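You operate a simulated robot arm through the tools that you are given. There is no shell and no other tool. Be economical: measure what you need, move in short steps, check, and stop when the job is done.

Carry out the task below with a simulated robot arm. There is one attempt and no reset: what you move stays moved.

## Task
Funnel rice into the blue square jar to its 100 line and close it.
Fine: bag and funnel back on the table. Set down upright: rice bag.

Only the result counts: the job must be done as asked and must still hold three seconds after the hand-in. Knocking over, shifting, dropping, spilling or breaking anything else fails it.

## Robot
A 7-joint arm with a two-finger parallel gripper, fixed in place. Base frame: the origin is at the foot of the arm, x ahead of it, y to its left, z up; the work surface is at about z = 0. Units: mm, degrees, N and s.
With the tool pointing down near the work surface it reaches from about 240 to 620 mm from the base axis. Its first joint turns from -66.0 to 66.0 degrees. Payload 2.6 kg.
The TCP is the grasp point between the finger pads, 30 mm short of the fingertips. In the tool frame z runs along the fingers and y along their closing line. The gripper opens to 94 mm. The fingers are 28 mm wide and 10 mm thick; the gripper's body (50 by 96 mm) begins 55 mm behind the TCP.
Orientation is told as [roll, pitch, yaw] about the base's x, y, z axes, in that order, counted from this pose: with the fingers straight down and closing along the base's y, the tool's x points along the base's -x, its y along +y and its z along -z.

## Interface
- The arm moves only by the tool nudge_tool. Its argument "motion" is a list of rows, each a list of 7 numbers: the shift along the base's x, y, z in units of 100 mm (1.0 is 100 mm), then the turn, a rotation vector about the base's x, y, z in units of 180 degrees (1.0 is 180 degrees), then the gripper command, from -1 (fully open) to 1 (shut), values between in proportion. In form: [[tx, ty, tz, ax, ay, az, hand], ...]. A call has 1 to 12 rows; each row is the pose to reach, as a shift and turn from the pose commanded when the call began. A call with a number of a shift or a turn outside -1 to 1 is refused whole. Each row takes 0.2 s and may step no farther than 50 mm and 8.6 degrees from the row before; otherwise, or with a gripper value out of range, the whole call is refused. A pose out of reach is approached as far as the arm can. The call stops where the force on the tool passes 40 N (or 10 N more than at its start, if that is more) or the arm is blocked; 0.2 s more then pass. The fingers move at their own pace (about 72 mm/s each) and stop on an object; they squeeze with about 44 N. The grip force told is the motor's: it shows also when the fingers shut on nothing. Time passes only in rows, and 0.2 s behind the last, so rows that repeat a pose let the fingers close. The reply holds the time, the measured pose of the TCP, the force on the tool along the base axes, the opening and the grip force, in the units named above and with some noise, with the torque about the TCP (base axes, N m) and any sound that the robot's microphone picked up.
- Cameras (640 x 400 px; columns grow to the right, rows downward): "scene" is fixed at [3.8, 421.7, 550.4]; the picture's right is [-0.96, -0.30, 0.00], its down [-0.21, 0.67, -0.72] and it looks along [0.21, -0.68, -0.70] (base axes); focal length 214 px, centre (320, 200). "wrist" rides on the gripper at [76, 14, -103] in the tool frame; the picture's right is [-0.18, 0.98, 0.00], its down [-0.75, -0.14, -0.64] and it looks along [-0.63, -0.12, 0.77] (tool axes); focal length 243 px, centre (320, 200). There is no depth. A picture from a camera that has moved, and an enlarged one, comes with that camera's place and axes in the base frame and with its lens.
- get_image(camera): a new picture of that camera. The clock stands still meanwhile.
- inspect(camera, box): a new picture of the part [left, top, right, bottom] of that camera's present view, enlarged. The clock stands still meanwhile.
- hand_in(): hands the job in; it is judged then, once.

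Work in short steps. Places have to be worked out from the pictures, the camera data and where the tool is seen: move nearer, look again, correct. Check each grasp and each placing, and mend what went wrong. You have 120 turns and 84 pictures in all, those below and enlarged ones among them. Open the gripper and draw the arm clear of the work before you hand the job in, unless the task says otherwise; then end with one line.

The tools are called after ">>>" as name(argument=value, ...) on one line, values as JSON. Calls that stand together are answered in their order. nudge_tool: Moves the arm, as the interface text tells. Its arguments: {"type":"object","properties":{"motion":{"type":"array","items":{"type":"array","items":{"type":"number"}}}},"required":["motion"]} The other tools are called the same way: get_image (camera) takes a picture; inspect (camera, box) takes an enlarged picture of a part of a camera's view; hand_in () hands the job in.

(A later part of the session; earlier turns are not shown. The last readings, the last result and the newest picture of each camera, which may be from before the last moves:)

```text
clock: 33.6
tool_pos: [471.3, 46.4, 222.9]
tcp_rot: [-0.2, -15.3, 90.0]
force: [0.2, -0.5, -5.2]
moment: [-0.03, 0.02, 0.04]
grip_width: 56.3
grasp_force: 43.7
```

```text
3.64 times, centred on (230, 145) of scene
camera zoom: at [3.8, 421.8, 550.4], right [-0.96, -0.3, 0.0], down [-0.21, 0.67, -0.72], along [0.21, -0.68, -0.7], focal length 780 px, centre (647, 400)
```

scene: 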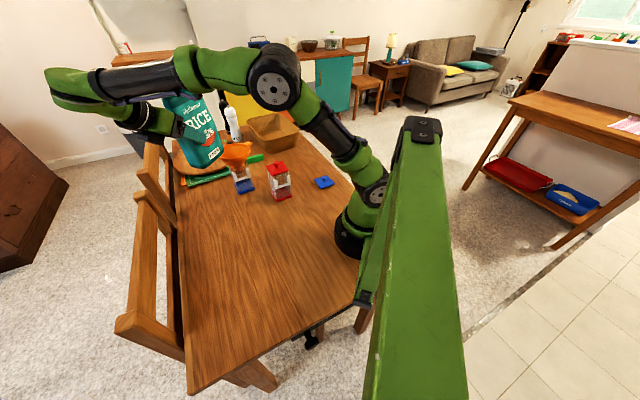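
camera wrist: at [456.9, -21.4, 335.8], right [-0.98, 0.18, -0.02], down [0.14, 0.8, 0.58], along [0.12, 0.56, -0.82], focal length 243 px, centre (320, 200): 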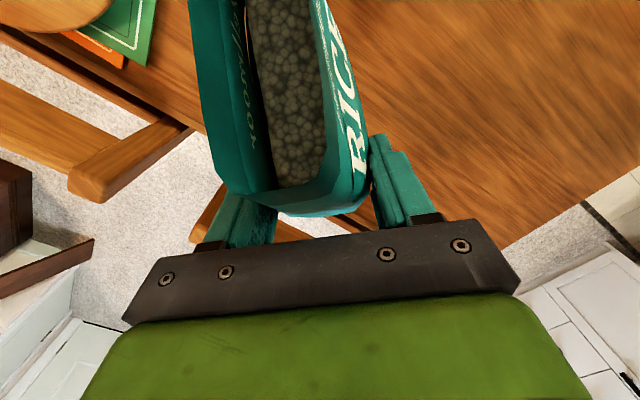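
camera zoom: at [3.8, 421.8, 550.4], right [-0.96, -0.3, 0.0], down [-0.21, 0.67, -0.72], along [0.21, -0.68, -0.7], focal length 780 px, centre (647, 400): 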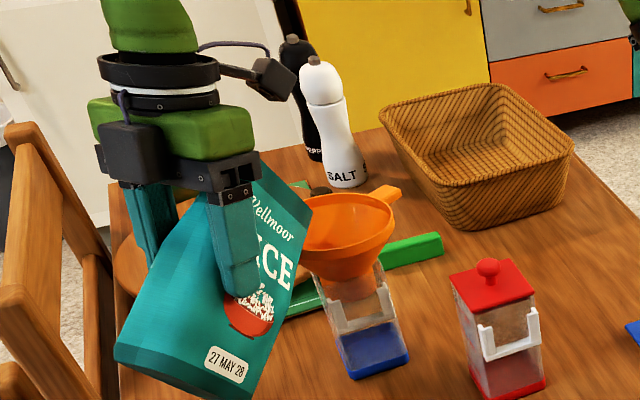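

The lip sits over the near half of the funnel. I tilt to 70 degrees and move the lip slightly further in.

>>> nudge_tool(motion=[[0, -0.07, 0.05, 0.028, 0, 0, 1], [0, -0.14, 0.1, 0.056, 0, 0, 1], [0, -0.14, 0.1, 0.056, 0, 0, 1]])

>>> inspect(camera="scene", box=[170, 90, 290, 200])

```text
clock: 34.4
tool_pos: [472.4, 31.7, 231.1]
tcp_rot: [0.0, -25.2, 89.9]
force: [-0.6, 1.1, -4.4]
moment: [-0.11, 0.0, 0.01]
grip_width: 56.2
grasp_force: 44.1
```

```text
3.64 times, centred on (230, 145) of scene
camera zoom: at [3.8, 421.7, 550.4], right [-0.96, -0.3, 0.0], down [-0.21, 0.67, -0.72], along [0.21, -0.68, -0.7], focal length 780 px, centre (647, 400)
```

zoom: 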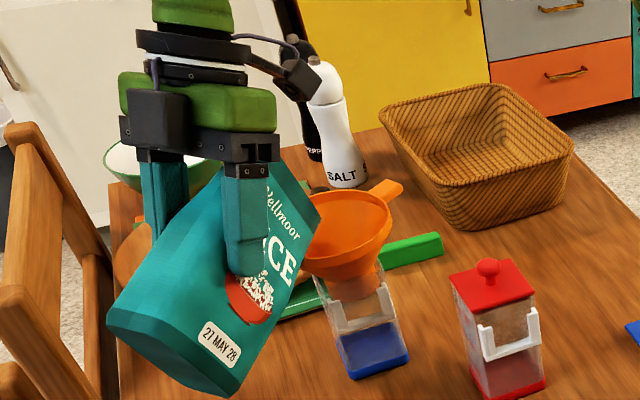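

No flow yet. I tilt to 80 degrees and hold briefly.

>>> nudge_tool(motion=[[0, -0.05, 0.08, 0.028, 0, 0, 1], [0, -0.1, 0.16, 0.056, 0, 0, 1], [0, -0.1, 0.16, 0.056, 0, 0, 1]])

>>> inspect(camera="scene", box=[170, 90, 290, 200])

```text
clock: 35.2
tool_pos: [472.3, 22.6, 247.7]
tcp_rot: [-0.1, -35.3, 90.0]
force: [-0.3, 0.1, -3.9]
moment: [-0.12, -0.03, -0.02]
grip_width: 56.4
grasp_force: 44.0
```

```text
3.64 times, centred on (230, 145) of scene
camera zoom: at [3.8, 421.7, 550.4], right [-0.96, -0.3, 0.0], down [-0.21, 0.67, -0.72], along [0.21, -0.68, -0.7], focal length 780 px, centre (647, 400)
```

zoom: 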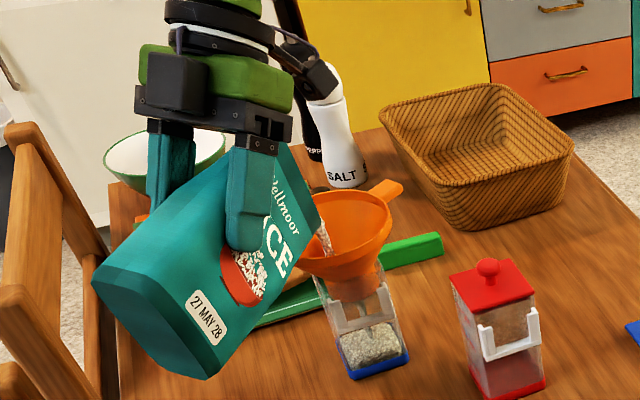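

Rice is flowing through the funnel. The clock stands still, so I zoom in on the level.

>>> inspect(camera="scene", box=[223, 155, 263, 188])

```text
12.12 times, centred on (243, 172) of scene
camera zoom: at [3.8, 421.7, 550.4], right [-0.96, -0.3, 0.0], down [-0.21, 0.67, -0.72], along [0.21, -0.68, -0.7], focal length 2600 px, centre (1253, 546)
```

zoom: 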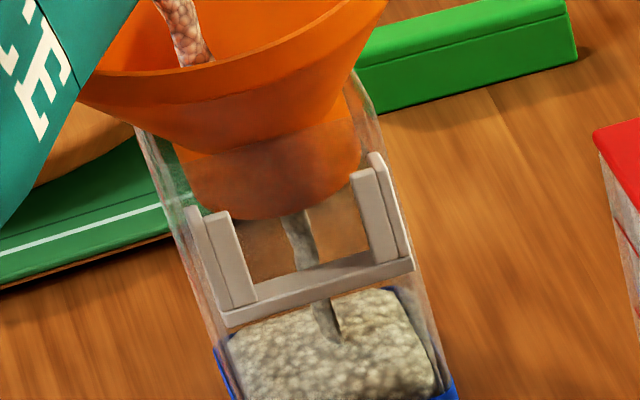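

The level is about z=15, with the line near 34, and the flow is fast. I tilt back to 70 degrees to stop it and measure.

>>> nudge_tool(motion=[[0, 0.08, -0.12, -0.046, 0, 0, 1], [0, 0.1, -0.16, -0.06, 0, 0, 1]])

>>> inspect(camera="scene", box=[220, 140, 270, 200])

```text
clock: 35.8
tool_pos: [473.1, 32.2, 231.6]
tcp_rot: [0.0, -24.4, 89.9]
force: [0.7, -0.7, -3.5]
moment: [-0.09, 0.04, -0.02]
grip_width: 56.3
grasp_force: 43.8
```

```text
6.67 times, centred on (245, 170) of scene
camera zoom: at [3.8, 421.7, 550.4], right [-0.96, -0.3, 0.0], down [-0.21, 0.67, -0.72], along [0.21, -0.68, -0.7], focal length 1430 px, centre (820, 400)
```

zoom: 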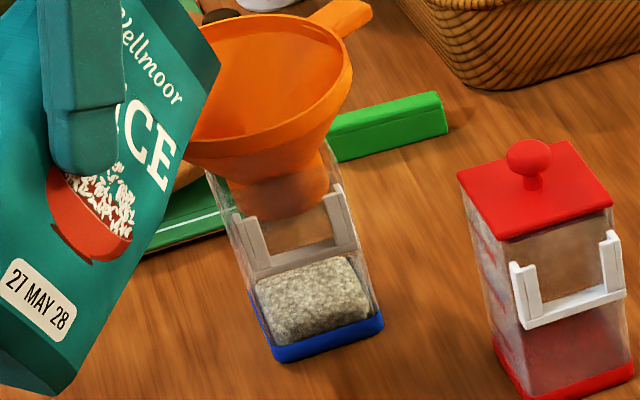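

The flow has stopped and nothing is spilled. I zoom in on the jar's lower part to measure the level.

>>> inspect(camera="scene", box=[230, 172, 258, 196])

```text
16.00 times, centred on (244, 184) of scene
camera zoom: at [3.8, 421.7, 550.4], right [-0.96, -0.3, 0.0], down [-0.21, 0.67, -0.72], along [0.21, -0.68, -0.7], focal length 3432 px, centre (1536, 456)
```

zoom: 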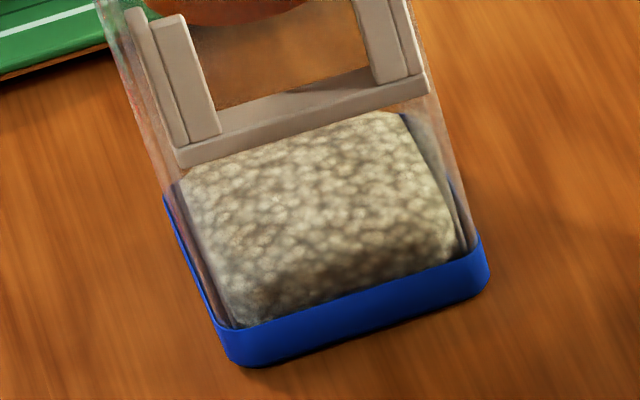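

The level is z≈16–17, roughly half way to the line. I repeat the same short pour and check while the clock stands still.

>>> nudge_tool(motion=[[0, -0.05, 0.08, 0.028, 0, 0, 1], [0, -0.1, 0.16, 0.056, 0, 0, 1], [0, -0.1, 0.16, 0.056, 0, 0, 1]])

>>> inspect(camera="scene", box=[230, 168, 258, 196])

```text
clock: 36.6
tool_pos: [471.8, 21.5, 248.4]
tcp_rot: [-0.1, -34.6, 90.0]
force: [0.5, 0.0, -4.8]
moment: [-0.09, 0.0, 0.02]
grip_width: 56.2
grasp_force: 43.8
```

```text
14.29 times, centred on (244, 182) of scene
camera zoom: at [3.8, 421.7, 550.4], right [-0.96, -0.3, 0.0], down [-0.21, 0.67, -0.72], along [0.21, -0.68, -0.7], focal length 3064 px, centre (1406, 457)
```

zoom: 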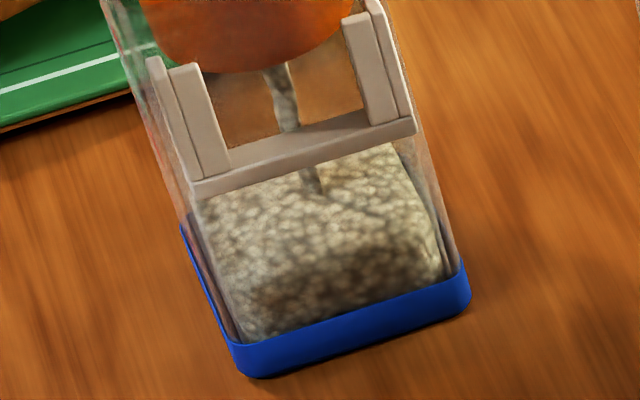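

The level is about z=25 and still flowing. I tilt back gently, which lets a little more through, then measure.

>>> nudge_tool(motion=[[0, 0.03, -0.05, -0.017, 0, 0, 1], [0, 0.1, -0.16, -0.06, 0, 0, 1]])

>>> inspect(camera="scene", box=[230, 168, 258, 196])

>>> inspect(camera="scene", box=[264, 165, 296, 205])

```text
clock: 37.2
tool_pos: [471.8, 32.6, 232.7]
tcp_rot: [0.1, -23.5, 89.9]
force: [0.0, -0.3, -4.7]
moment: [-0.08, 0.02, -0.02]
grip_width: 56.6
grasp_force: 44.2
```

```text
14.29 times, centred on (244, 182) of scene
camera zoom: at [3.8, 421.7, 550.4], right [-0.96, -0.3, 0.0], down [-0.21, 0.67, -0.72], along [0.21, -0.68, -0.7], focal length 3064 px, centre (1406, 457)
```

zoom: 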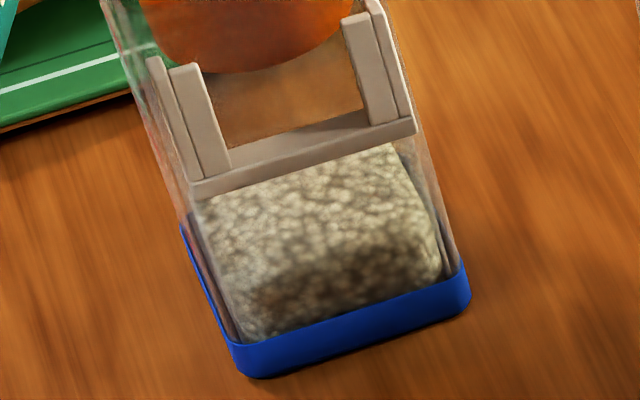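

```text
10.00 times, centred on (280, 185) of scene
camera zoom: at [3.8, 421.7, 550.4], right [-0.96, -0.3, 0.0], down [-0.21, 0.67, -0.72], along [0.21, -0.68, -0.7], focal length 2145 px, centre (720, 350)
```

zoom: 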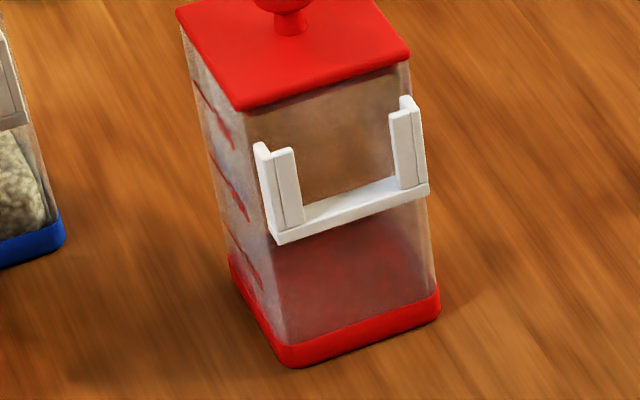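

Rice would show above the bracket's crossbar once the level nears z≈27 and over, and it doesn't yet, so the level is about 25. I repeat the short pour.

>>> nudge_tool(motion=[[0, -0.05, 0.08, 0.028, 0, 0, 1], [0, -0.1, 0.16, 0.056, 0, 0, 1], [0, -0.1, 0.16, 0.056, 0, 0, 1]])

>>> inspect(camera="scene", box=[230, 168, 258, 196])

```text
clock: 38.0
tool_pos: [472.8, 21.8, 247.4]
tcp_rot: [0.0, -33.7, 90.0]
force: [-0.1, -0.7, -4.9]
moment: [-0.18, 0.01, -0.01]
grip_width: 56.2
grasp_force: 44.1
```

```text
14.29 times, centred on (244, 182) of scene
camera zoom: at [3.8, 421.7, 550.4], right [-0.96, -0.3, 0.0], down [-0.21, 0.67, -0.72], along [0.21, -0.68, -0.7], focal length 3064 px, centre (1406, 457)
```

zoom: 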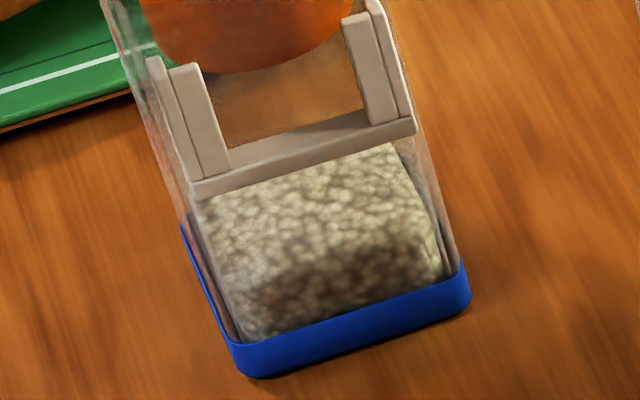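

There is no flow at 79 degrees now. I add about 4 degrees and check.

>>> nudge_tool(motion=[[0, -0.03, 0.04, 0.013, 0, 0, 1], [0, -0.05, 0.07, 0.023, 0, 0, 1]])

>>> inspect(camera="scene", box=[225, 150, 261, 196])

```text
clock: 38.6
tool_pos: [474.0, 18.0, 254.2]
tcp_rot: [-0.1, -37.9, 90.0]
force: [-0.6, -0.3, -4.3]
moment: [-0.15, -0.01, 0.0]
grip_width: 56.4
grasp_force: 43.7
```

```text
8.70 times, centred on (243, 173) of scene
camera zoom: at [3.8, 421.8, 550.4], right [-0.96, -0.3, 0.0], down [-0.21, 0.67, -0.72], along [0.21, -0.68, -0.7], focal length 1865 px, centre (990, 435)
```

zoom: 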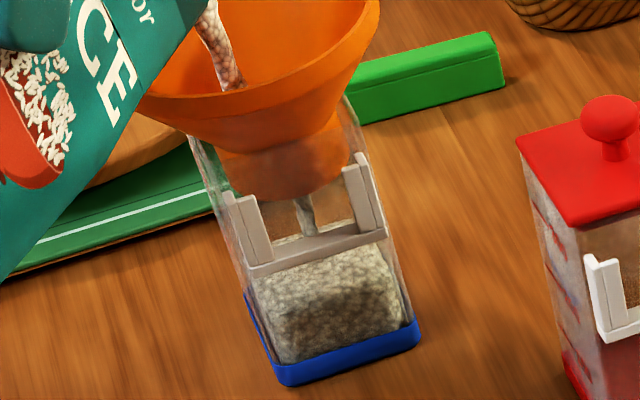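

Rice now shows above the crossbar. I zoom in to measure.

>>> inspect(camera="scene", box=[230, 168, 258, 196])

```text
14.29 times, centred on (244, 182) of scene
camera zoom: at [3.8, 421.8, 550.4], right [-0.96, -0.3, 0.0], down [-0.21, 0.67, -0.72], along [0.21, -0.68, -0.7], focal length 3064 px, centre (1406, 457)
```

zoom: 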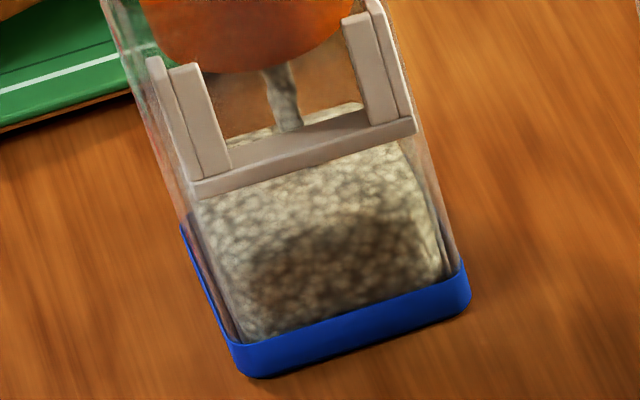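

The level is now about z=34, at the line. I tilt back as fast as allowed.

>>> nudge_tool(motion=[[0, 0.08, -0.12, -0.0475, 0, 0, 1], [0, 0.16, -0.22, -0.095, 0, 0, 1]])

>>> inspect(camera="scene", box=[230, 168, 258, 196])

```text
clock: 39.2
tool_pos: [471.6, 31.9, 232.0]
tcp_rot: [0.0, -20.7, 89.9]
force: [-0.2, -0.5, -3.5]
moment: [-0.13, -0.02, 0.01]
grip_width: 56.5
grasp_force: 43.7
```

```text
14.29 times, centred on (244, 182) of scene
camera zoom: at [3.8, 421.7, 550.4], right [-0.96, -0.3, 0.0], down [-0.21, 0.67, -0.72], along [0.21, -0.68, -0.7], focal length 3064 px, centre (1406, 457)
```

zoom: 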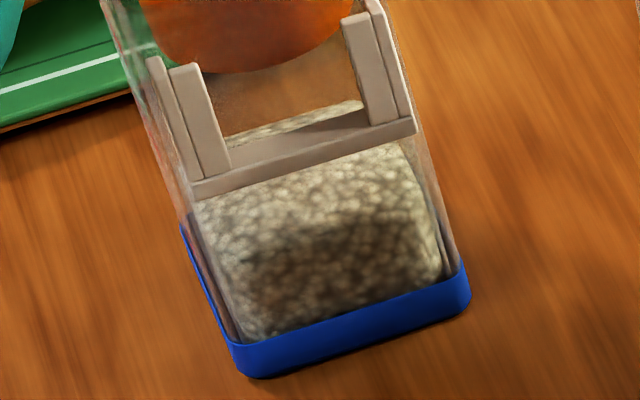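

The level settled right around z≈34–35 and the flow has stopped. I raise the bag and bring it upright.

>>> nudge_tool(motion=[[0, 0.05, 0.15, -0.03, 0, 0, 1], [0, 0.1, 0.3, -0.075, 0, 0, 1], [0, 0.15, 0.45, -0.12, 0, 0, 1], [0, 0.15, 0.55, -0.165, 0, 0, 1], [0, 0.15, 0.65, -0.21, 0, 0, 1], [0, 0.15, 0.7, -0.255, 0, 0, 1], [0, 0.15, 0.7, -0.3, 0, 0, 1], [0, 0.15, 0.7, -0.34, 0, 0, 1], [0, 0.15, 0.7, -0.365, 0, 0, 1]])

>>> inspect(camera="scene", box=[130, 60, 330, 210])

```text
clock: 41.2
tool_pos: [471.0, 47.6, 303.0]
tcp_rot: [-0.1, 44.9, 90.0]
force: [0.4, -0.8, -4.0]
moment: [0.15, 0.01, 0.02]
grip_width: 56.3
grasp_force: 43.9
```

```text
2.67 times, centred on (230, 135) of scene
camera zoom: at [3.8, 421.7, 550.4], right [-0.96, -0.3, 0.0], down [-0.21, 0.67, -0.72], along [0.21, -0.68, -0.7], focal length 572 px, centre (560, 373)
```

zoom: 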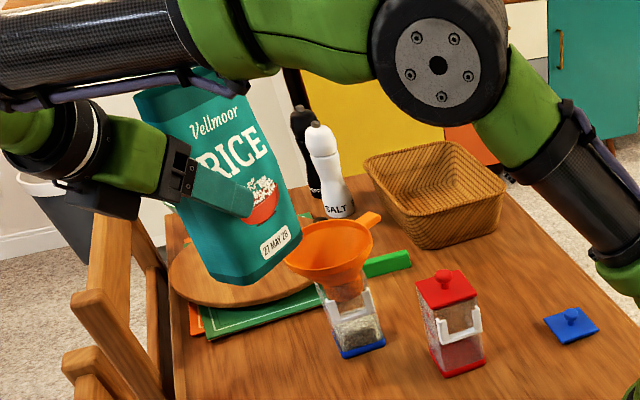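

Nothing spilled. I carry the bag back along the same path.

>>> nudge_tool(motion=[[0, -0.3, 0, 0, 0, 0, 1], [-0.1, -0.6, 0, 0, 0, 0, 1], [-0.25, -0.8, 0, 0, 0, 0, 1], [-0.4, -1.0, 0, 0, 0, 0, 1]])

>>> nudge_tool(motion=[[-0.1, -0.25, 0, 0, 0, -0.018, 1], [-0.2, -0.5, 0, 0, 0, -0.036, 1], [-0.3, -0.75, 0, 0, 0, -0.054, 1], [-0.43, -1.0, 0, 0, 0, -0.0717, 1]])

>>> nudge_tool(motion=[[-0.1, -0.15, 0, 0, 0, -0.03, 1], [-0.2, -0.3, 0, 0, 0, -0.06, 1], [-0.3, -0.5, 0, 0, 0, -0.09, 1], [-0.4, -0.7, 0, 0, 0, -0.12, 1], [-0.5, -0.85, 0, 0, 0, -0.15, 1], [-0.6, -1.0, 0, 0, 0, -0.18, 1]])

```text
clock: 42.2
tool_pos: [432.4, -51.4, 302.7]
tcp_rot: [-0.2, 44.8, 89.9]
force: [0.7, 0.2, -3.9]
moment: [0.11, 0.0, -0.01]
grip_width: 56.5
grasp_force: 44.0
```

```text
clock: 43.2
tool_pos: [389.6, -153.5, 301.6]
tcp_rot: [-0.1, 44.9, 77.0]
force: [-0.6, 0.0, -3.1]
moment: [0.17, -0.04, 0.0]
grip_width: 56.6
grasp_force: 43.5
```

```text
clock: 44.6
tool_pos: [330.9, -252.9, 301.9]
tcp_rot: [-0.1, 44.9, 44.5]
force: [-1.0, 0.8, -4.4]
moment: [0.12, -0.09, -0.03]
grip_width: 56.5
grasp_force: 44.7
```

I move over the original spot and go down.

>>> nudge_tool(motion=[[-0.03, -0.2, -0.1, 0, 0, 0, 1], [-0.05, -0.295, -0.4, 0, 0, 0, 1], [-0.05, -0.295, -0.7, 0, 0, 0, 1], [-0.05, -0.295, -1.0, 0, 0, 0, 1]])

>>> nudge_tool(motion=[[0, 0, -0.3, 0, 0, 0, 1], [0, 0, -0.6, 0, 0, 0, 1], [0, 0, -0.85, 0, 0, 0, 1]])

>>> inspect(camera="scene", box=[220, 60, 360, 200])

```text
clock: 45.6
tool_pos: [323.9, -281.1, 203.1]
tcp_rot: [-0.2, 44.9, 44.6]
force: [0.1, 0.1, -4.4]
moment: [0.11, -0.09, 0.04]
grip_width: 56.4
grasp_force: 44.3
```

```text
clock: 46.4
tool_pos: [323.7, -282.0, 116.7]
tcp_rot: [-0.1, 44.9, 44.7]
force: [0.4, -1.0, -3.7]
moment: [0.1, -0.11, 0.01]
grip_width: 56.3
grasp_force: 44.2
```

```text
2.86 times, centred on (290, 130) of scene
camera zoom: at [3.8, 421.7, 550.4], right [-0.96, -0.3, 0.0], down [-0.21, 0.67, -0.72], along [0.21, -0.68, -0.7], focal length 613 px, centre (406, 400)
```

zoom: 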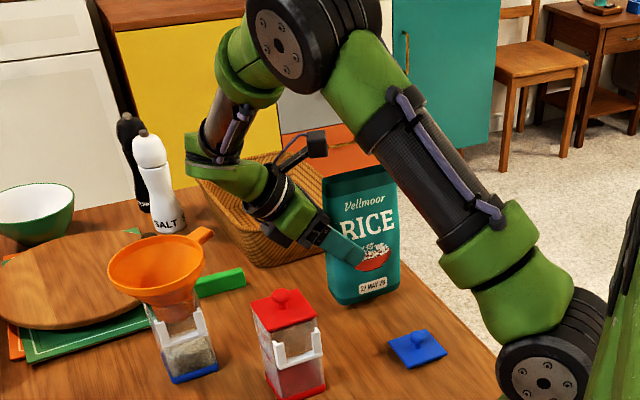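

The bag is upright about 19 mm above the table. I lower it in small steps until it touches.

>>> nudge_tool(motion=[[0, 0, -0.08, 0, 0, 0, 1], [0, 0, -0.14, 0, 0, 0, 1], [0, 0, -0.18, 0, 0, 0, 1]])

```text
clock: 47.2
tool_pos: [324.6, -282.1, 99.8]
tcp_rot: [0.0, 45.0, 44.6]
force: [0.9, -0.5, -4.1]
moment: [0.13, -0.1, 0.03]
grip_width: 56.4
grasp_force: 43.9
```

>>> nudge_tool(motion=[[0, 0, -0.02, 0, 0, 0, 1], [0, 0, -0.03, 0, 0, 0, 1]])

```text
clock: 47.8
tool_pos: [323.9, -282.5, 98.0]
tcp_rot: [-0.3, 44.8, 44.5]
force: [-3.9, 5.2, 15.1]
moment: [0.73, 0.35, -0.02]
grip_width: 56.4
grasp_force: 44.3
```

The bag has touched down. I relax 1 mm and open.

>>> nudge_tool(motion=[[0, 0, 0.01, 0, 0, 0, 1], [0, 0, 0.01, 0, 0, 0, -0.35], [0, 0, 0.01, 0, 0, 0, -0.6], [0, 0, 0.01, 0, 0, 0, -1], [0, 0, 0.01, 0, 0, 0, -1]])

>>> nudge_tool(motion=[[0.14, 0.14, 0, 0, 0, 0, -1], [0.28, 0.28, 0, 0, 0, 0, -1], [0.4, 0.4, 0.1, 0, 0, 0, -1], [0.4, 0.4, 0.5, 0, 0, 0, -1], [0.4, 0.4, 0.9, 0, 0, 0, -1]])

>>> inspect(camera="scene", box=[220, 60, 360, 200])

```text
clock: 49.0
tool_pos: [324.4, -281.3, 96.4]
tcp_rot: [-0.1, 45.0, 44.5]
force: [-0.2, 0.3, 0.4]
moment: [0.01, -0.03, 0.02]
grip_width: 93.7
grasp_force: 0.0
```

```text
clock: 50.2
tool_pos: [364.3, -241.7, 186.9]
tcp_rot: [0.0, 44.9, 44.8]
force: [-0.2, 0.2, -1.1]
moment: [0.03, -0.03, 0.0]
grip_width: 94.1
grasp_force: 0.1
```

```text
2.86 times, centred on (290, 130) of scene
camera zoom: at [3.8, 421.7, 550.4], right [-0.96, -0.3, 0.0], down [-0.21, 0.67, -0.72], along [0.21, -0.68, -0.7], focal length 613 px, centre (406, 400)
```

zoom: 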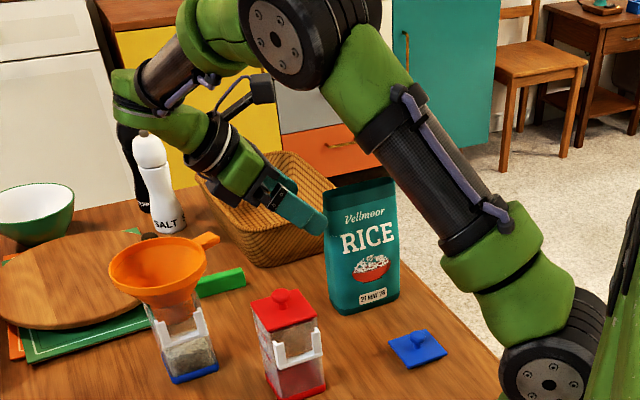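

The bag stands upright. I straighten the tool and go to the view of the jar's scale.

>>> nudge_tool(motion=[[0.02, 0.05, 0.3, 0.03, -0.03, 0, -1], [0.05, 0.1, 0.6, 0.06, -0.061, 0, -1], [0.1, 0.25, 0.6, 0.09, -0.091, 0, -1], [0.2, 0.5, 0.6, 0.12, -0.121, 0, -1], [0.3, 0.75, 0.6, 0.15, -0.152, 0, -1], [0.36, 0.95, 0.6, 0.176, -0.178, 0, -1]])

>>> nudge_tool(motion=[[0, 0, -0.2, 0, 0, 0.03, -1], [0, 0, -0.45, 0, 0, 0.063, -1], [0, 0, -0.45, 0, 0, 0.063, -1]])

>>> inspect(camera="wrist", box=[240, 90, 380, 230])

```text
clock: 51.6
tool_pos: [401.4, -147.1, 247.5]
tcp_rot: [-0.2, -0.3, 44.6]
force: [0.0, 0.5, 0.2]
moment: [-0.01, 0.0, 0.0]
grip_width: 94.0
grasp_force: 0.0
```

```text
clock: 52.4
tool_pos: [401.4, -149.1, 203.3]
tcp_rot: [-0.1, -0.2, 56.1]
force: [0.8, 0.4, -0.5]
moment: [0.01, -0.02, 0.0]
grip_width: 94.1
grasp_force: 0.0
```

```text
2.86 times, centred on (310, 160) of wrist
camera zoom: at [346.7, -203.3, 305.9], right [-0.71, 0.7, 0.0], down [0.54, 0.55, 0.64], along [0.45, 0.46, -0.76], focal length 693 px, centre (349, 314)
```

zoom: 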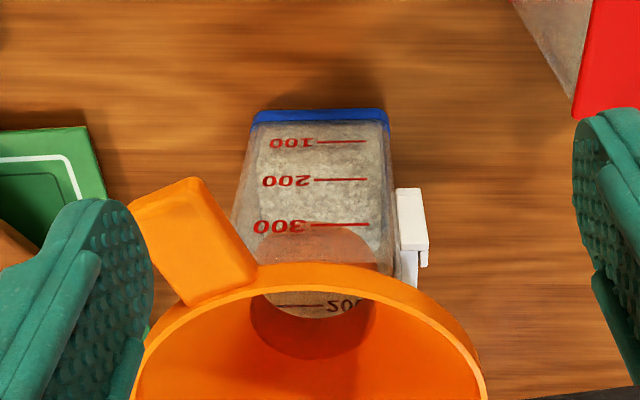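

>>> inspect(camera="wrist", box=[288, 112, 334, 154])

```text
9.52 times, centred on (311, 133) of wrist
camera zoom: at [346.7, -203.3, 305.9], right [-0.71, 0.7, 0.0], down [0.54, 0.55, 0.64], along [0.45, 0.46, -0.76], focal length 2311 px, centre (406, 838)
```

zoom: 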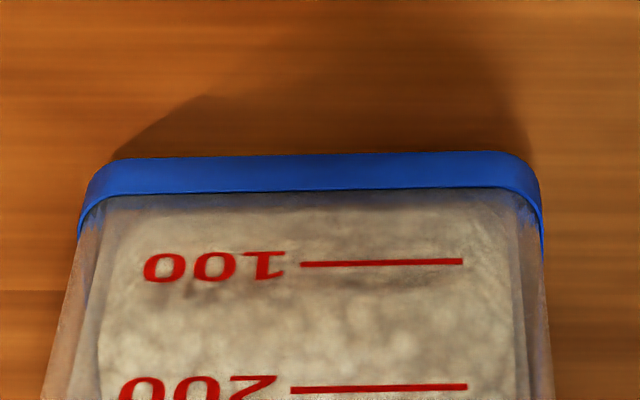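

The rice edge shows right at the 100 line, about 1 mm over. I now take the funnel away: I turn to yaw 80 above the handle, where I released it.

>>> nudge_tool(motion=[[0.1, 0, 0.2, 0, 0, 0.04, -0.3], [0.3, -0.1, 0.35, 0, 0, 0.08, -0.3], [0.5, -0.15, 0.35, 0, 0, 0.12, -0.3], [0.614, -0.172, 0.35, 0, 0, 0.1328, -0.3]])

>>> nudge_tool(motion=[[0, 0, -0.25, 0, 0, 0, -0.3], [0, 0, -0.4, 0, 0, 0, -0.3]])

>>> get_image(camera="wrist")

```text
clock: 53.4
tool_pos: [464.1, -165.3, 237.1]
tcp_rot: [-0.2, -0.2, 80.0]
force: [1.0, 0.1, -0.1]
moment: [-0.02, 0.0, -0.04]
grip_width: 60.9
grasp_force: 0.0
```

```text
clock: 54.0
tool_pos: [463.1, -162.9, 195.3]
tcp_rot: [-0.1, -0.2, 79.9]
force: [-0.1, 0.0, -0.4]
moment: [0.0, 0.02, 0.0]
grip_width: 60.7
grasp_force: 0.0
```

```text
25 pictures are left
camera wrist: at [435.1, -235.6, 299.3], right [-0.94, 0.35, 0.0], down [0.27, 0.72, 0.64], along [0.23, 0.6, -0.76], focal length 243 px, centre (320, 200)
```

wrist: 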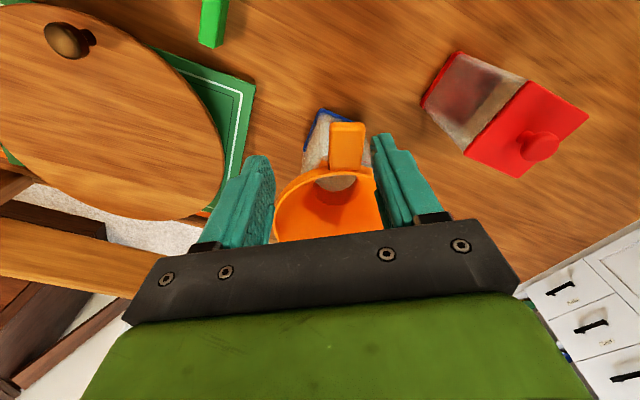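

The handle has turned a little and now points along about 73 degrees, with its middle near (447,-152). I correct the pose and check.

>>> nudge_tool(motion=[[-0.1, 0.06, 0, 0, 0, -0.02, -0.3], [-0.165, 0.1, -0.1, 0, 0, -0.039, -0.3], [-0.165, 0.1, -0.15, 0, 0, -0.039, -0.3]])

>>> get_image(camera="wrist")

```text
clock: 54.8
tool_pos: [446.2, -155.4, 181.4]
tcp_rot: [-0.1, -0.2, 72.9]
force: [-0.4, 0.2, -0.2]
moment: [-0.02, -0.03, -0.02]
grip_width: 60.9
grasp_force: 0.1
```

```text
24 pictures are left
camera wrist: at [408.4, -222.8, 284.5], right [-0.88, 0.47, 0.0], down [0.36, 0.68, 0.64], along [0.3, 0.57, -0.76], focal length 243 px, centre (320, 200)
```

wrist: 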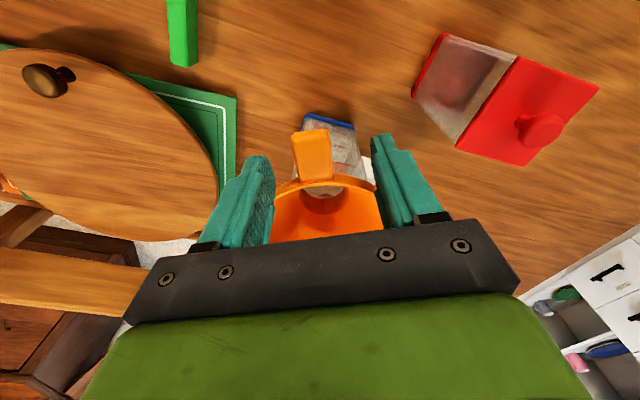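

I shift 3 mm, go down to handle height and close.

>>> nudge_tool(motion=[[0.03, 0.01, -0.2, 0, 0, -0.011, -0.3], [0.03, 0.01, -0.41, 0, 0, -0.011, -0.3], [0.03, 0.01, -0.41, 0, 0, -0.011, 0.2], [0.03, 0.01, -0.41, 0, 0, -0.011, 1], [0.03, 0.01, -0.41, 0, 0, -0.011, 1], [0.03, 0.01, -0.41, 0, 0, -0.011, 1]])

```text
clock: 56.2
tool_pos: [448.8, -153.6, 141.3]
tcp_rot: [-0.1, -0.2, 70.8]
force: [0.8, -0.4, -0.2]
moment: [-0.01, -0.03, -0.04]
grip_width: 25.4
grasp_force: 44.0
```

The fingers stopped at 25 mm on the handle again. I lift straight up slowly.

>>> nudge_tool(motion=[[0, 0, 0.05, 0, 0, 0, 1], [0, 0, 0.15, 0, 0, 0, 1], [0, 0, 0.3, 0, 0, 0, 1], [0, 0, 0.5, 0, 0, 0, 1], [0, 0, 0.75, 0, 0, 0, 1], [0, 0, 0.95, 0, 0, 0, 1]])

>>> inspect(camera="scene", box=[180, 90, 320, 210])

```text
clock: 57.6
tool_pos: [448.4, -152.2, 237.9]
tcp_rot: [-0.1, -0.2, 70.9]
force: [0.3, -0.7, -0.5]
moment: [-0.04, 0.03, -0.01]
grip_width: 25.3
grasp_force: 43.6
```

```text
3.33 times, centred on (250, 150) of scene
camera zoom: at [3.8, 421.7, 550.4], right [-0.96, -0.3, 0.0], down [-0.21, 0.67, -0.72], along [0.21, -0.68, -0.7], focal length 715 px, centre (553, 367)
```

zoom: 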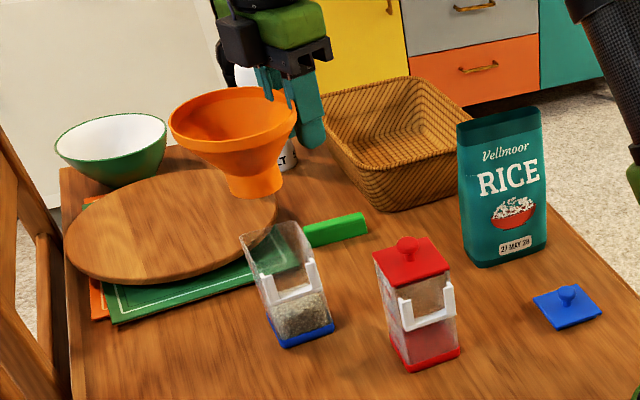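

The funnel is off and level, and the jar hasn't moved. I carry the funnel back to its old place on the table.

>>> nudge_tool(motion=[[-0.1, 0.25, 0, 0, 0, 0, 1], [-0.25, 0.5, 0, 0, 0, 0, 1], [-0.35, 0.75, 0, 0, 0, 0, 1], [-0.5, 1.0, 0, 0, 0, 0, 1]])

>>> nudge_tool(motion=[[-0.15, 0.25, 0, 0, 0, 0, 1], [-0.3, 0.5, -0.2, 0, 0, 0, 1], [-0.42, 0.66, -0.6, 0, 0, 0, 1], [-0.42, 0.66, -1.0, 0, 0, 0, 1]])

>>> nudge_tool(motion=[[0, 0, -0.3, 0, 0, 0, 1], [0, 0, -0.6, 0, 0, 0, 1], [0, 0, -0.7, 0, 0, 0, 1]])

>>> inspect(camera="scene", box=[180, 120, 320, 250])

```text
clock: 58.6
tool_pos: [399.7, -51.6, 236.5]
tcp_rot: [0.0, -0.2, 70.9]
force: [-0.7, -0.4, -0.3]
moment: [0.0, -0.02, 0.01]
grip_width: 25.5
grasp_force: 44.6
```

```text
clock: 59.6
tool_pos: [357.1, 11.7, 137.4]
tcp_rot: [-0.2, -0.2, 70.9]
force: [-0.2, -0.2, 0.0]
moment: [-0.05, 0.02, 0.01]
grip_width: 25.2
grasp_force: 44.2
```

```text
clock: 60.4
tool_pos: [358.1, 14.0, 66.2]
tcp_rot: [-0.1, -0.2, 70.8]
force: [0.1, -0.1, -0.9]
moment: [-0.03, 0.02, -0.02]
grip_width: 25.5
grasp_force: 43.5
```

```text
3.08 times, centred on (250, 185) of scene
camera zoom: at [3.8, 421.7, 550.4], right [-0.96, -0.3, 0.0], down [-0.21, 0.67, -0.72], along [0.21, -0.68, -0.7], focal length 660 px, centre (535, 246)
```

zoom: 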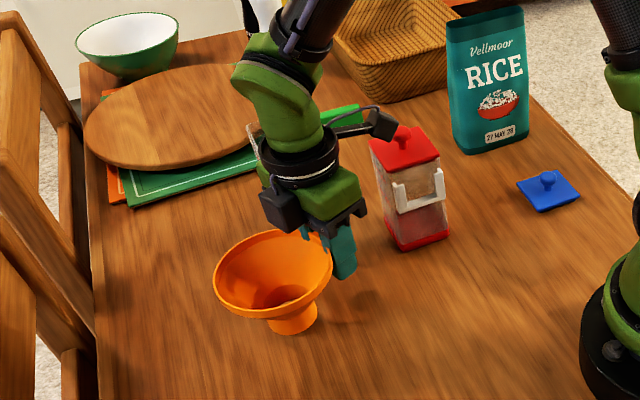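

I lower it the last few millimetres until it touches.

>>> nudge_tool(motion=[[0, 0, -0.03, 0, 0, 0, 1], [0, 0, -0.05, 0, 0, 0, 1]])

>>> nudge_tool(motion=[[0, 0, -0.02, 0, 0, 0, 1]])

```text
clock: 61.0
tool_pos: [356.2, 14.1, 61.9]
tcp_rot: [0.0, -0.1, 70.9]
force: [-0.3, 0.1, -0.3]
moment: [-0.03, 0.01, -0.02]
grip_width: 25.3
grasp_force: 43.7
```

```text
clock: 61.4
tool_pos: [357.5, 13.7, 59.9]
tcp_rot: [-0.1, -0.2, 71.0]
force: [0.2, 0.4, -0.7]
moment: [-0.01, 0.01, -0.01]
grip_width: 25.4
grasp_force: 44.2
```

>>> nudge_tool(motion=[[0, 0, -0.01, 0, 0, 0, 1], [0, 0, -0.02, 0, 0, 0, 1]])

```text
clock: 62.0
tool_pos: [357.2, 12.1, 57.6]
tcp_rot: [-0.2, -0.2, 70.8]
force: [0.7, 0.6, -0.2]
moment: [-0.01, 0.01, -0.01]
grip_width: 25.6
grasp_force: 43.8
```

>>> nudge_tool(motion=[[0, 0, -0.01, 0, 0, 0, 1], [0, 0, -0.02, 0, 0, 0, 1]])

>>> nudge_tool(motion=[[0, 0, -0.01, 0, 0, 0, 1], [0, 0, -0.02, 0, 0, 0, 1]])

```text
clock: 62.6
tool_pos: [356.9, 11.4, 56.0]
tcp_rot: [0.0, -0.2, 70.9]
force: [0.4, -0.4, -0.6]
moment: [0.0, -0.02, 0.01]
grip_width: 25.7
grasp_force: 44.2
```

```text
clock: 63.2
tool_pos: [357.5, 11.8, 53.8]
tcp_rot: [-0.1, -0.2, 70.9]
force: [-0.5, 0.3, -1.0]
moment: [-0.01, 0.02, 0.0]
grip_width: 25.2
grasp_force: 44.0
```

Still no contact, so I look closely at the foot.

>>> inspect(camera="scene", box=[215, 180, 275, 235])

```text
7.27 times, centred on (245, 208) of scene
camera zoom: at [3.8, 421.7, 550.4], right [-0.96, -0.3, 0.0], down [-0.21, 0.67, -0.72], along [0.21, -0.68, -0.7], focal length 1560 px, centre (866, 146)
```

zoom: 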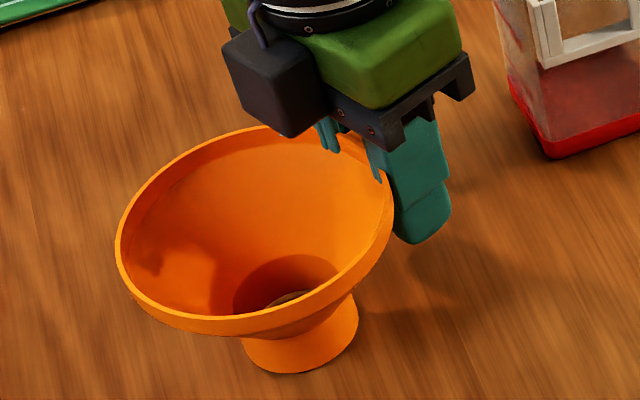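

>>> nudge_tool(motion=[[0, 0, -0.01, 0, 0, 0, 1], [0, 0, -0.02, 0, 0, 0, 1]])

>>> nudge_tool(motion=[[0, 0, -0.01, 0, 0, 0, 1], [0, 0, -0.02, 0, 0, 0, 1]])

```text
clock: 63.8
tool_pos: [357.6, 12.1, 52.9]
tcp_rot: [-0.2, -0.1, 70.9]
force: [-2.5, -1.3, 10.7]
moment: [0.77, -0.11, 0.14]
grip_width: 25.4
grasp_force: 44.0
```

```text
clock: 64.4
tool_pos: [357.4, 12.5, 51.4]
tcp_rot: [-0.4, -0.2, 70.9]
force: [-8.0, -8.2, 28.6]
moment: [0.96, -0.3, 0.22]
grip_width: 25.3
grasp_force: 43.9
```

The funnel has touched the table. I relax, open and rise.

>>> nudge_tool(motion=[[0, 0, 0.03, 0, 0, 0, 1], [0, 0, 0.03, 0, 0, 0, 0.3], [0, 0, 0.03, 0, 0, 0, -0.2], [0, 0, 0.03, 0, 0, 0, -0.2], [0, 0, 0.2, 0, 0, 0, -0.2], [0, 0, 0.5, 0, 0, 0, -0.2], [0, 0, 0.8, 0, 0, 0, -0.2], [0, 0, 1.0, 0, 0, 0, -0.2]])

>>> nudge_tool(motion=[[0, -0.2, 0.4, 0, 0, -0.04, -0.2], [0, -0.4, 0.8, 0, 0, -0.08, -0.2], [-0.2, -0.6, 1.0, 0, 0, -0.12, -0.2], [-0.4, -0.8, 1.0, 0, 0, -0.16, -0.2], [-0.6, -1.0, 1.0, 0, 0, -0.2, -0.2]])

>>> get_image(camera="scene")

```text
clock: 66.2
tool_pos: [355.3, 14.6, 147.8]
tcp_rot: [0.1, -0.2, 70.9]
force: [0.7, 0.6, 0.3]
moment: [-0.02, -0.03, 0.04]
grip_width: 56.4
grasp_force: 0.1
```

```text
clock: 67.4
tool_pos: [296.9, -87.7, 250.0]
tcp_rot: [-0.1, -0.2, 34.7]
force: [-0.9, 0.3, -0.9]
moment: [0.0, 0.01, 0.0]
grip_width: 56.4
grasp_force: 0.2
```

```text
20 pictures are left
```

scene: 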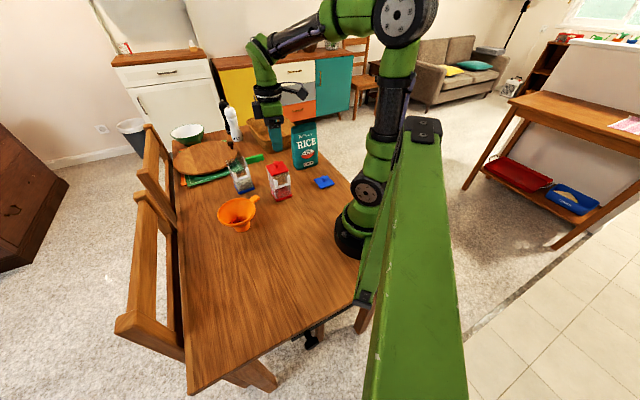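

The funnel stands on the table. The blue lid is near (181,-211), turned 45 degrees like the jar, with its knob at the centre. I go above it and look.

>>> nudge_tool(motion=[[-0.25, -0.25, 0, 0, 0, 0.02, -1], [-0.5, -0.5, 0, 0, 0, 0.04, -1], [-0.75, -0.75, 0, 0, 0, 0.056, -1], [-0.97, -1.0, 0, 0, 0, 0.056, -1]])

>>> nudge_tool(motion=[[-0.1, -0.1, -0.4, 0, 0, 0, -1], [-0.19, -0.23, -0.7, 0, 0, 0, -1], [-0.19, -0.23, -1.0, 0, 0, 0, -1]])

>>> get_image(camera="wrist")

```text
clock: 68.4
tool_pos: [198.1, -184.5, 251.0]
tcp_rot: [0.0, -0.2, 45.1]
force: [-0.3, 0.1, -0.5]
moment: [0.01, 0.02, 0.0]
grip_width: 94.1
grasp_force: 0.0
```

```text
clock: 69.2
tool_pos: [180.4, -209.2, 151.4]
tcp_rot: [-0.2, -0.2, 44.9]
force: [0.1, 0.4, 0.0]
moment: [-0.01, 0.0, 0.0]
grip_width: 93.8
grasp_force: 0.1
```

```text
19 pictures are left
camera wrist: at [115.0, -252.8, 253.0], right [-0.56, 0.83, 0.0], down [0.63, 0.43, 0.64], along [0.53, 0.36, -0.76], focal length 243 px, centre (320, 200)
```

wrist: 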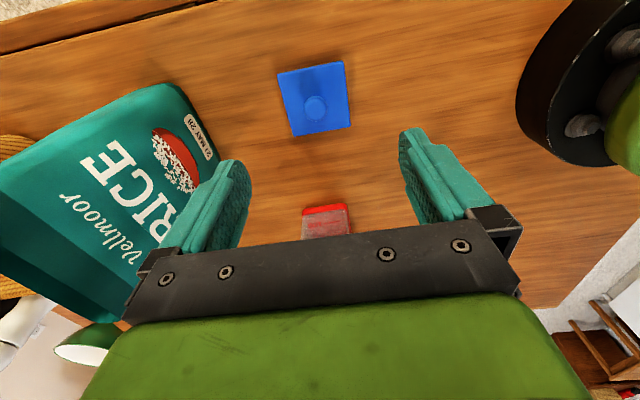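

The knob is at about (183,-212) and the lid lines up with the tool. I go down so that the fingertips stop just above the plate, then close on the knob.

>>> nudge_tool(motion=[[0.02, -0.03, -0.4, 0, 0, 0, -1], [0.025, -0.035, -0.8, 0, 0, 0, -1], [0.025, -0.035, -1.0, 0, 0, 0, -1]])

>>> nudge_tool(motion=[[0, 0, -0.08, 0, 0, 0, -0.6], [0, 0, -0.08, 0, 0, 0, 0]])

>>> inspect(camera="scene", box=[300, 160, 350, 200])

```text
clock: 70.0
tool_pos: [182.6, -213.5, 49.1]
tcp_rot: [-0.1, 0.0, 45.0]
force: [0.8, -0.4, 0.2]
moment: [0.01, -0.03, 0.01]
grip_width: 93.8
grasp_force: 0.1
```

```text
clock: 70.6
tool_pos: [182.6, -213.3, 41.5]
tcp_rot: [0.1, -0.2, 44.9]
force: [-5.4, 6.2, 13.5]
moment: [-0.05, -0.03, -0.01]
grip_width: 58.7
grasp_force: 10.9
```

```text
10.00 times, centred on (325, 180) of scene
camera zoom: at [3.7, 421.8, 550.4], right [-0.96, -0.3, 0.0], down [-0.21, 0.67, -0.72], along [0.21, -0.68, -0.7], focal length 2145 px, centre (270, 400)
```

zoom: 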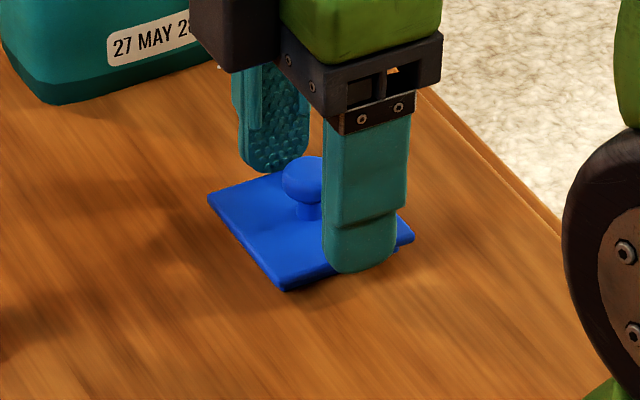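

The fingertips pinched the plate's edges. I open, rise 8 mm, and close on the knob higher up.

>>> nudge_tool(motion=[[0, 0, 0, 0, 0, 0, -0.6], [0, 0, 0, 0, 0, 0, -1], [0, 0, 0.05, 0, 0, 0, -1], [0, 0, 0.09, 0, 0, 0, -1]])

>>> inspect(camera="scene", box=[300, 160, 350, 200])

```text
clock: 71.6
tool_pos: [183.3, -213.8, 50.8]
tcp_rot: [-0.1, -0.2, 45.1]
force: [0.8, 0.2, -0.2]
moment: [-0.01, -0.04, 0.0]
grip_width: 93.8
grasp_force: 0.0
```

```text
10.00 times, centred on (325, 180) of scene
camera zoom: at [3.8, 421.7, 550.4], right [-0.96, -0.3, 0.0], down [-0.21, 0.67, -0.72], along [0.21, -0.68, -0.7], focal length 2145 px, centre (270, 400)
```

zoom: 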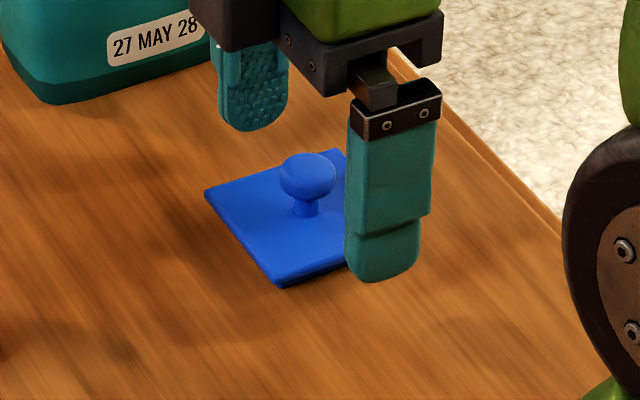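

The lid lies flat, with the knob's cap around z 26–40. I go down 3 mm and close on the cap.

>>> nudge_tool(motion=[[0, 0, -0.03, 0, 0, 0, -0.5], [0, 0, -0.03, 0, 0, 0, 0], [0, 0, -0.03, 0, 0, 0, 0.5], [0, 0, -0.03, 0, 0, 0, 1], [0, 0, -0.03, 0, 0, 0, 1], [0, 0, -0.03, 0, 0, 0, 1]])

>>> nudge_tool(motion=[[0, 0, 0.1, 0, 0, 0, 1], [0, 0, 0.3, 0, 0, 0, 1], [0, 0, 0.6, 0, 0, 0, 1], [0, 0, 1.0, 0, 0, 0, 1]])

>>> inspect(camera="scene", box=[290, 120, 370, 190])

```text
clock: 73.0
tool_pos: [182.5, -213.8, 46.1]
tcp_rot: [0.0, -0.2, 45.0]
force: [1.3, -0.5, 1.3]
moment: [0.04, 0.0, -0.03]
grip_width: 15.3
grasp_force: 44.0
```

```text
clock: 74.0
tool_pos: [183.7, -214.8, 147.2]
tcp_rot: [0.0, -0.2, 45.0]
force: [0.7, -0.2, -1.2]
moment: [-0.03, 0.0, 0.02]
grip_width: 15.3
grasp_force: 44.0
```

```text
5.71 times, centred on (330, 155) of scene
camera zoom: at [3.8, 421.7, 550.4], right [-0.96, -0.3, 0.0], down [-0.21, 0.67, -0.72], along [0.21, -0.68, -0.7], focal length 1226 px, centre (263, 457)
```

zoom: 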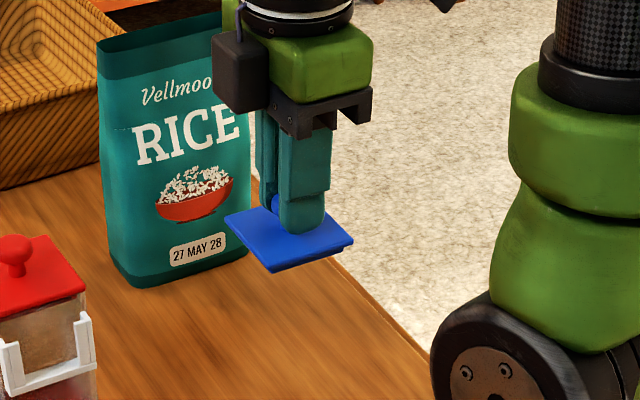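

The lid is held level by the knob. I raise it and carry it to above the jar at (470.5,-93.5).

>>> nudge_tool(motion=[[0, 0, 0.4, 0, 0, 0, 1], [0.15, 0.06, 0.7, 0, 0, 0, 1], [0.4, 0.16, 0.93, 0, 0, 0, 1], [0.7, 0.3, 0.93, 0, 0, 0, 1], [1.0, 0.42, 0.93, 0, 0, 0, 1]])

>>> nudge_tool(motion=[[0.25, 0.1, 0, 0, 0, 0, 1], [0.5, 0.2, 0, 0, 0, 0, 1], [0.75, 0.3, 0, 0, 0, 0, 1], [1.0, 0.42, 0, 0, 0, 0, 1]])

>>> nudge_tool(motion=[[0.25, 0.1, 0, 0, 0, 0, 1], [0.5, 0.2, -0.1, 0, 0, 0, 1], [0.75, 0.33, -0.3, 0, 0, 0, 1], [0.87, 0.38, -0.5, 0, 0, 0, 1]])

>>> inspect(camera="scene", box=[220, 135, 275, 200])

```text
clock: 75.2
tool_pos: [284.7, -170.8, 239.2]
tcp_rot: [-0.1, -0.2, 44.9]
force: [-0.6, 0.0, -0.7]
moment: [-0.01, 0.01, -0.01]
grip_width: 15.2
grasp_force: 44.3
```

```text
clock: 76.2
tool_pos: [384.1, -127.8, 239.5]
tcp_rot: [-0.1, -0.2, 44.8]
force: [0.5, -1.0, 0.2]
moment: [0.0, -0.02, 0.01]
grip_width: 15.4
grasp_force: 43.9
```

```text
clock: 77.2
tool_pos: [471.7, -91.8, 189.1]
tcp_rot: [-0.2, -0.2, 45.0]
force: [0.3, 0.3, -0.6]
moment: [0.0, -0.03, 0.0]
grip_width: 15.2
grasp_force: 44.4
```

```text
6.15 times, centred on (248, 168) of scene
camera zoom: at [3.8, 421.7, 550.4], right [-0.96, -0.3, 0.0], down [-0.21, 0.67, -0.72], along [0.21, -0.68, -0.7], focal length 1320 px, centre (766, 400)
```

zoom: 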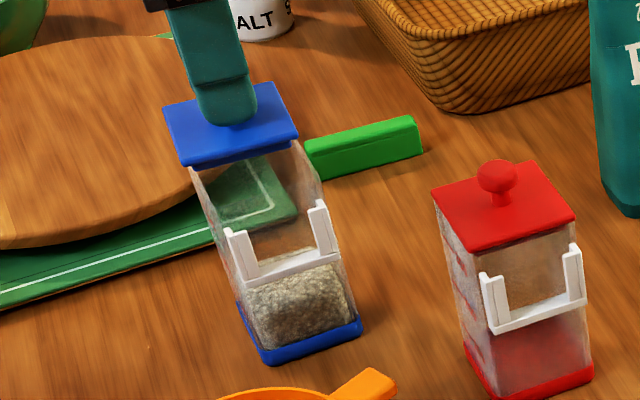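

The lid is right above the jar. I lower it to just over the rim and look at the alignment.

>>> nudge_tool(motion=[[-0.01, -0.01, -0.1, 0, 0, 0, 1], [-0.01, -0.01, -0.22, 0, 0, 0, 1]])

>>> inspect(camera="scene", box=[225, 145, 265, 195])

```text
clock: 77.8
tool_pos: [470.9, -92.6, 167.7]
tcp_rot: [-0.1, -0.2, 44.9]
force: [0.2, 0.1, -0.3]
moment: [-0.01, 0.01, 0.02]
grip_width: 15.3
grasp_force: 43.6
```

```text
8.00 times, centred on (245, 170) of scene
camera zoom: at [3.8, 421.7, 550.4], right [-0.96, -0.3, 0.0], down [-0.21, 0.67, -0.72], along [0.21, -0.68, -0.7], focal length 1716 px, centre (920, 440)
```

zoom: 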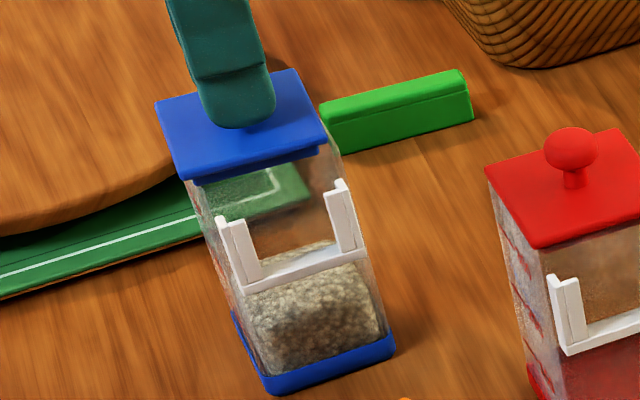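

The lid's plug is visible above the mouth. I check the sideways alignment with the wrist camera.

>>> inspect(camera="wrist", box=[250, 90, 390, 240])

```text
2.67 times, centred on (320, 165) of wrist
camera zoom: at [404.6, -135.2, 270.7], right [-0.56, 0.83, 0.0], down [0.63, 0.43, 0.64], along [0.53, 0.36, -0.76], focal length 647 px, centre (320, 293)
```

zoom: 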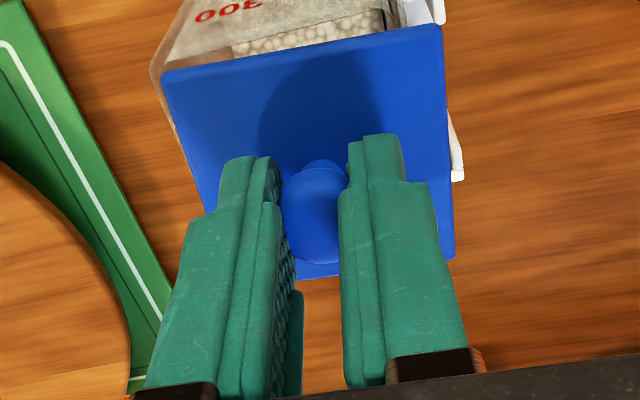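

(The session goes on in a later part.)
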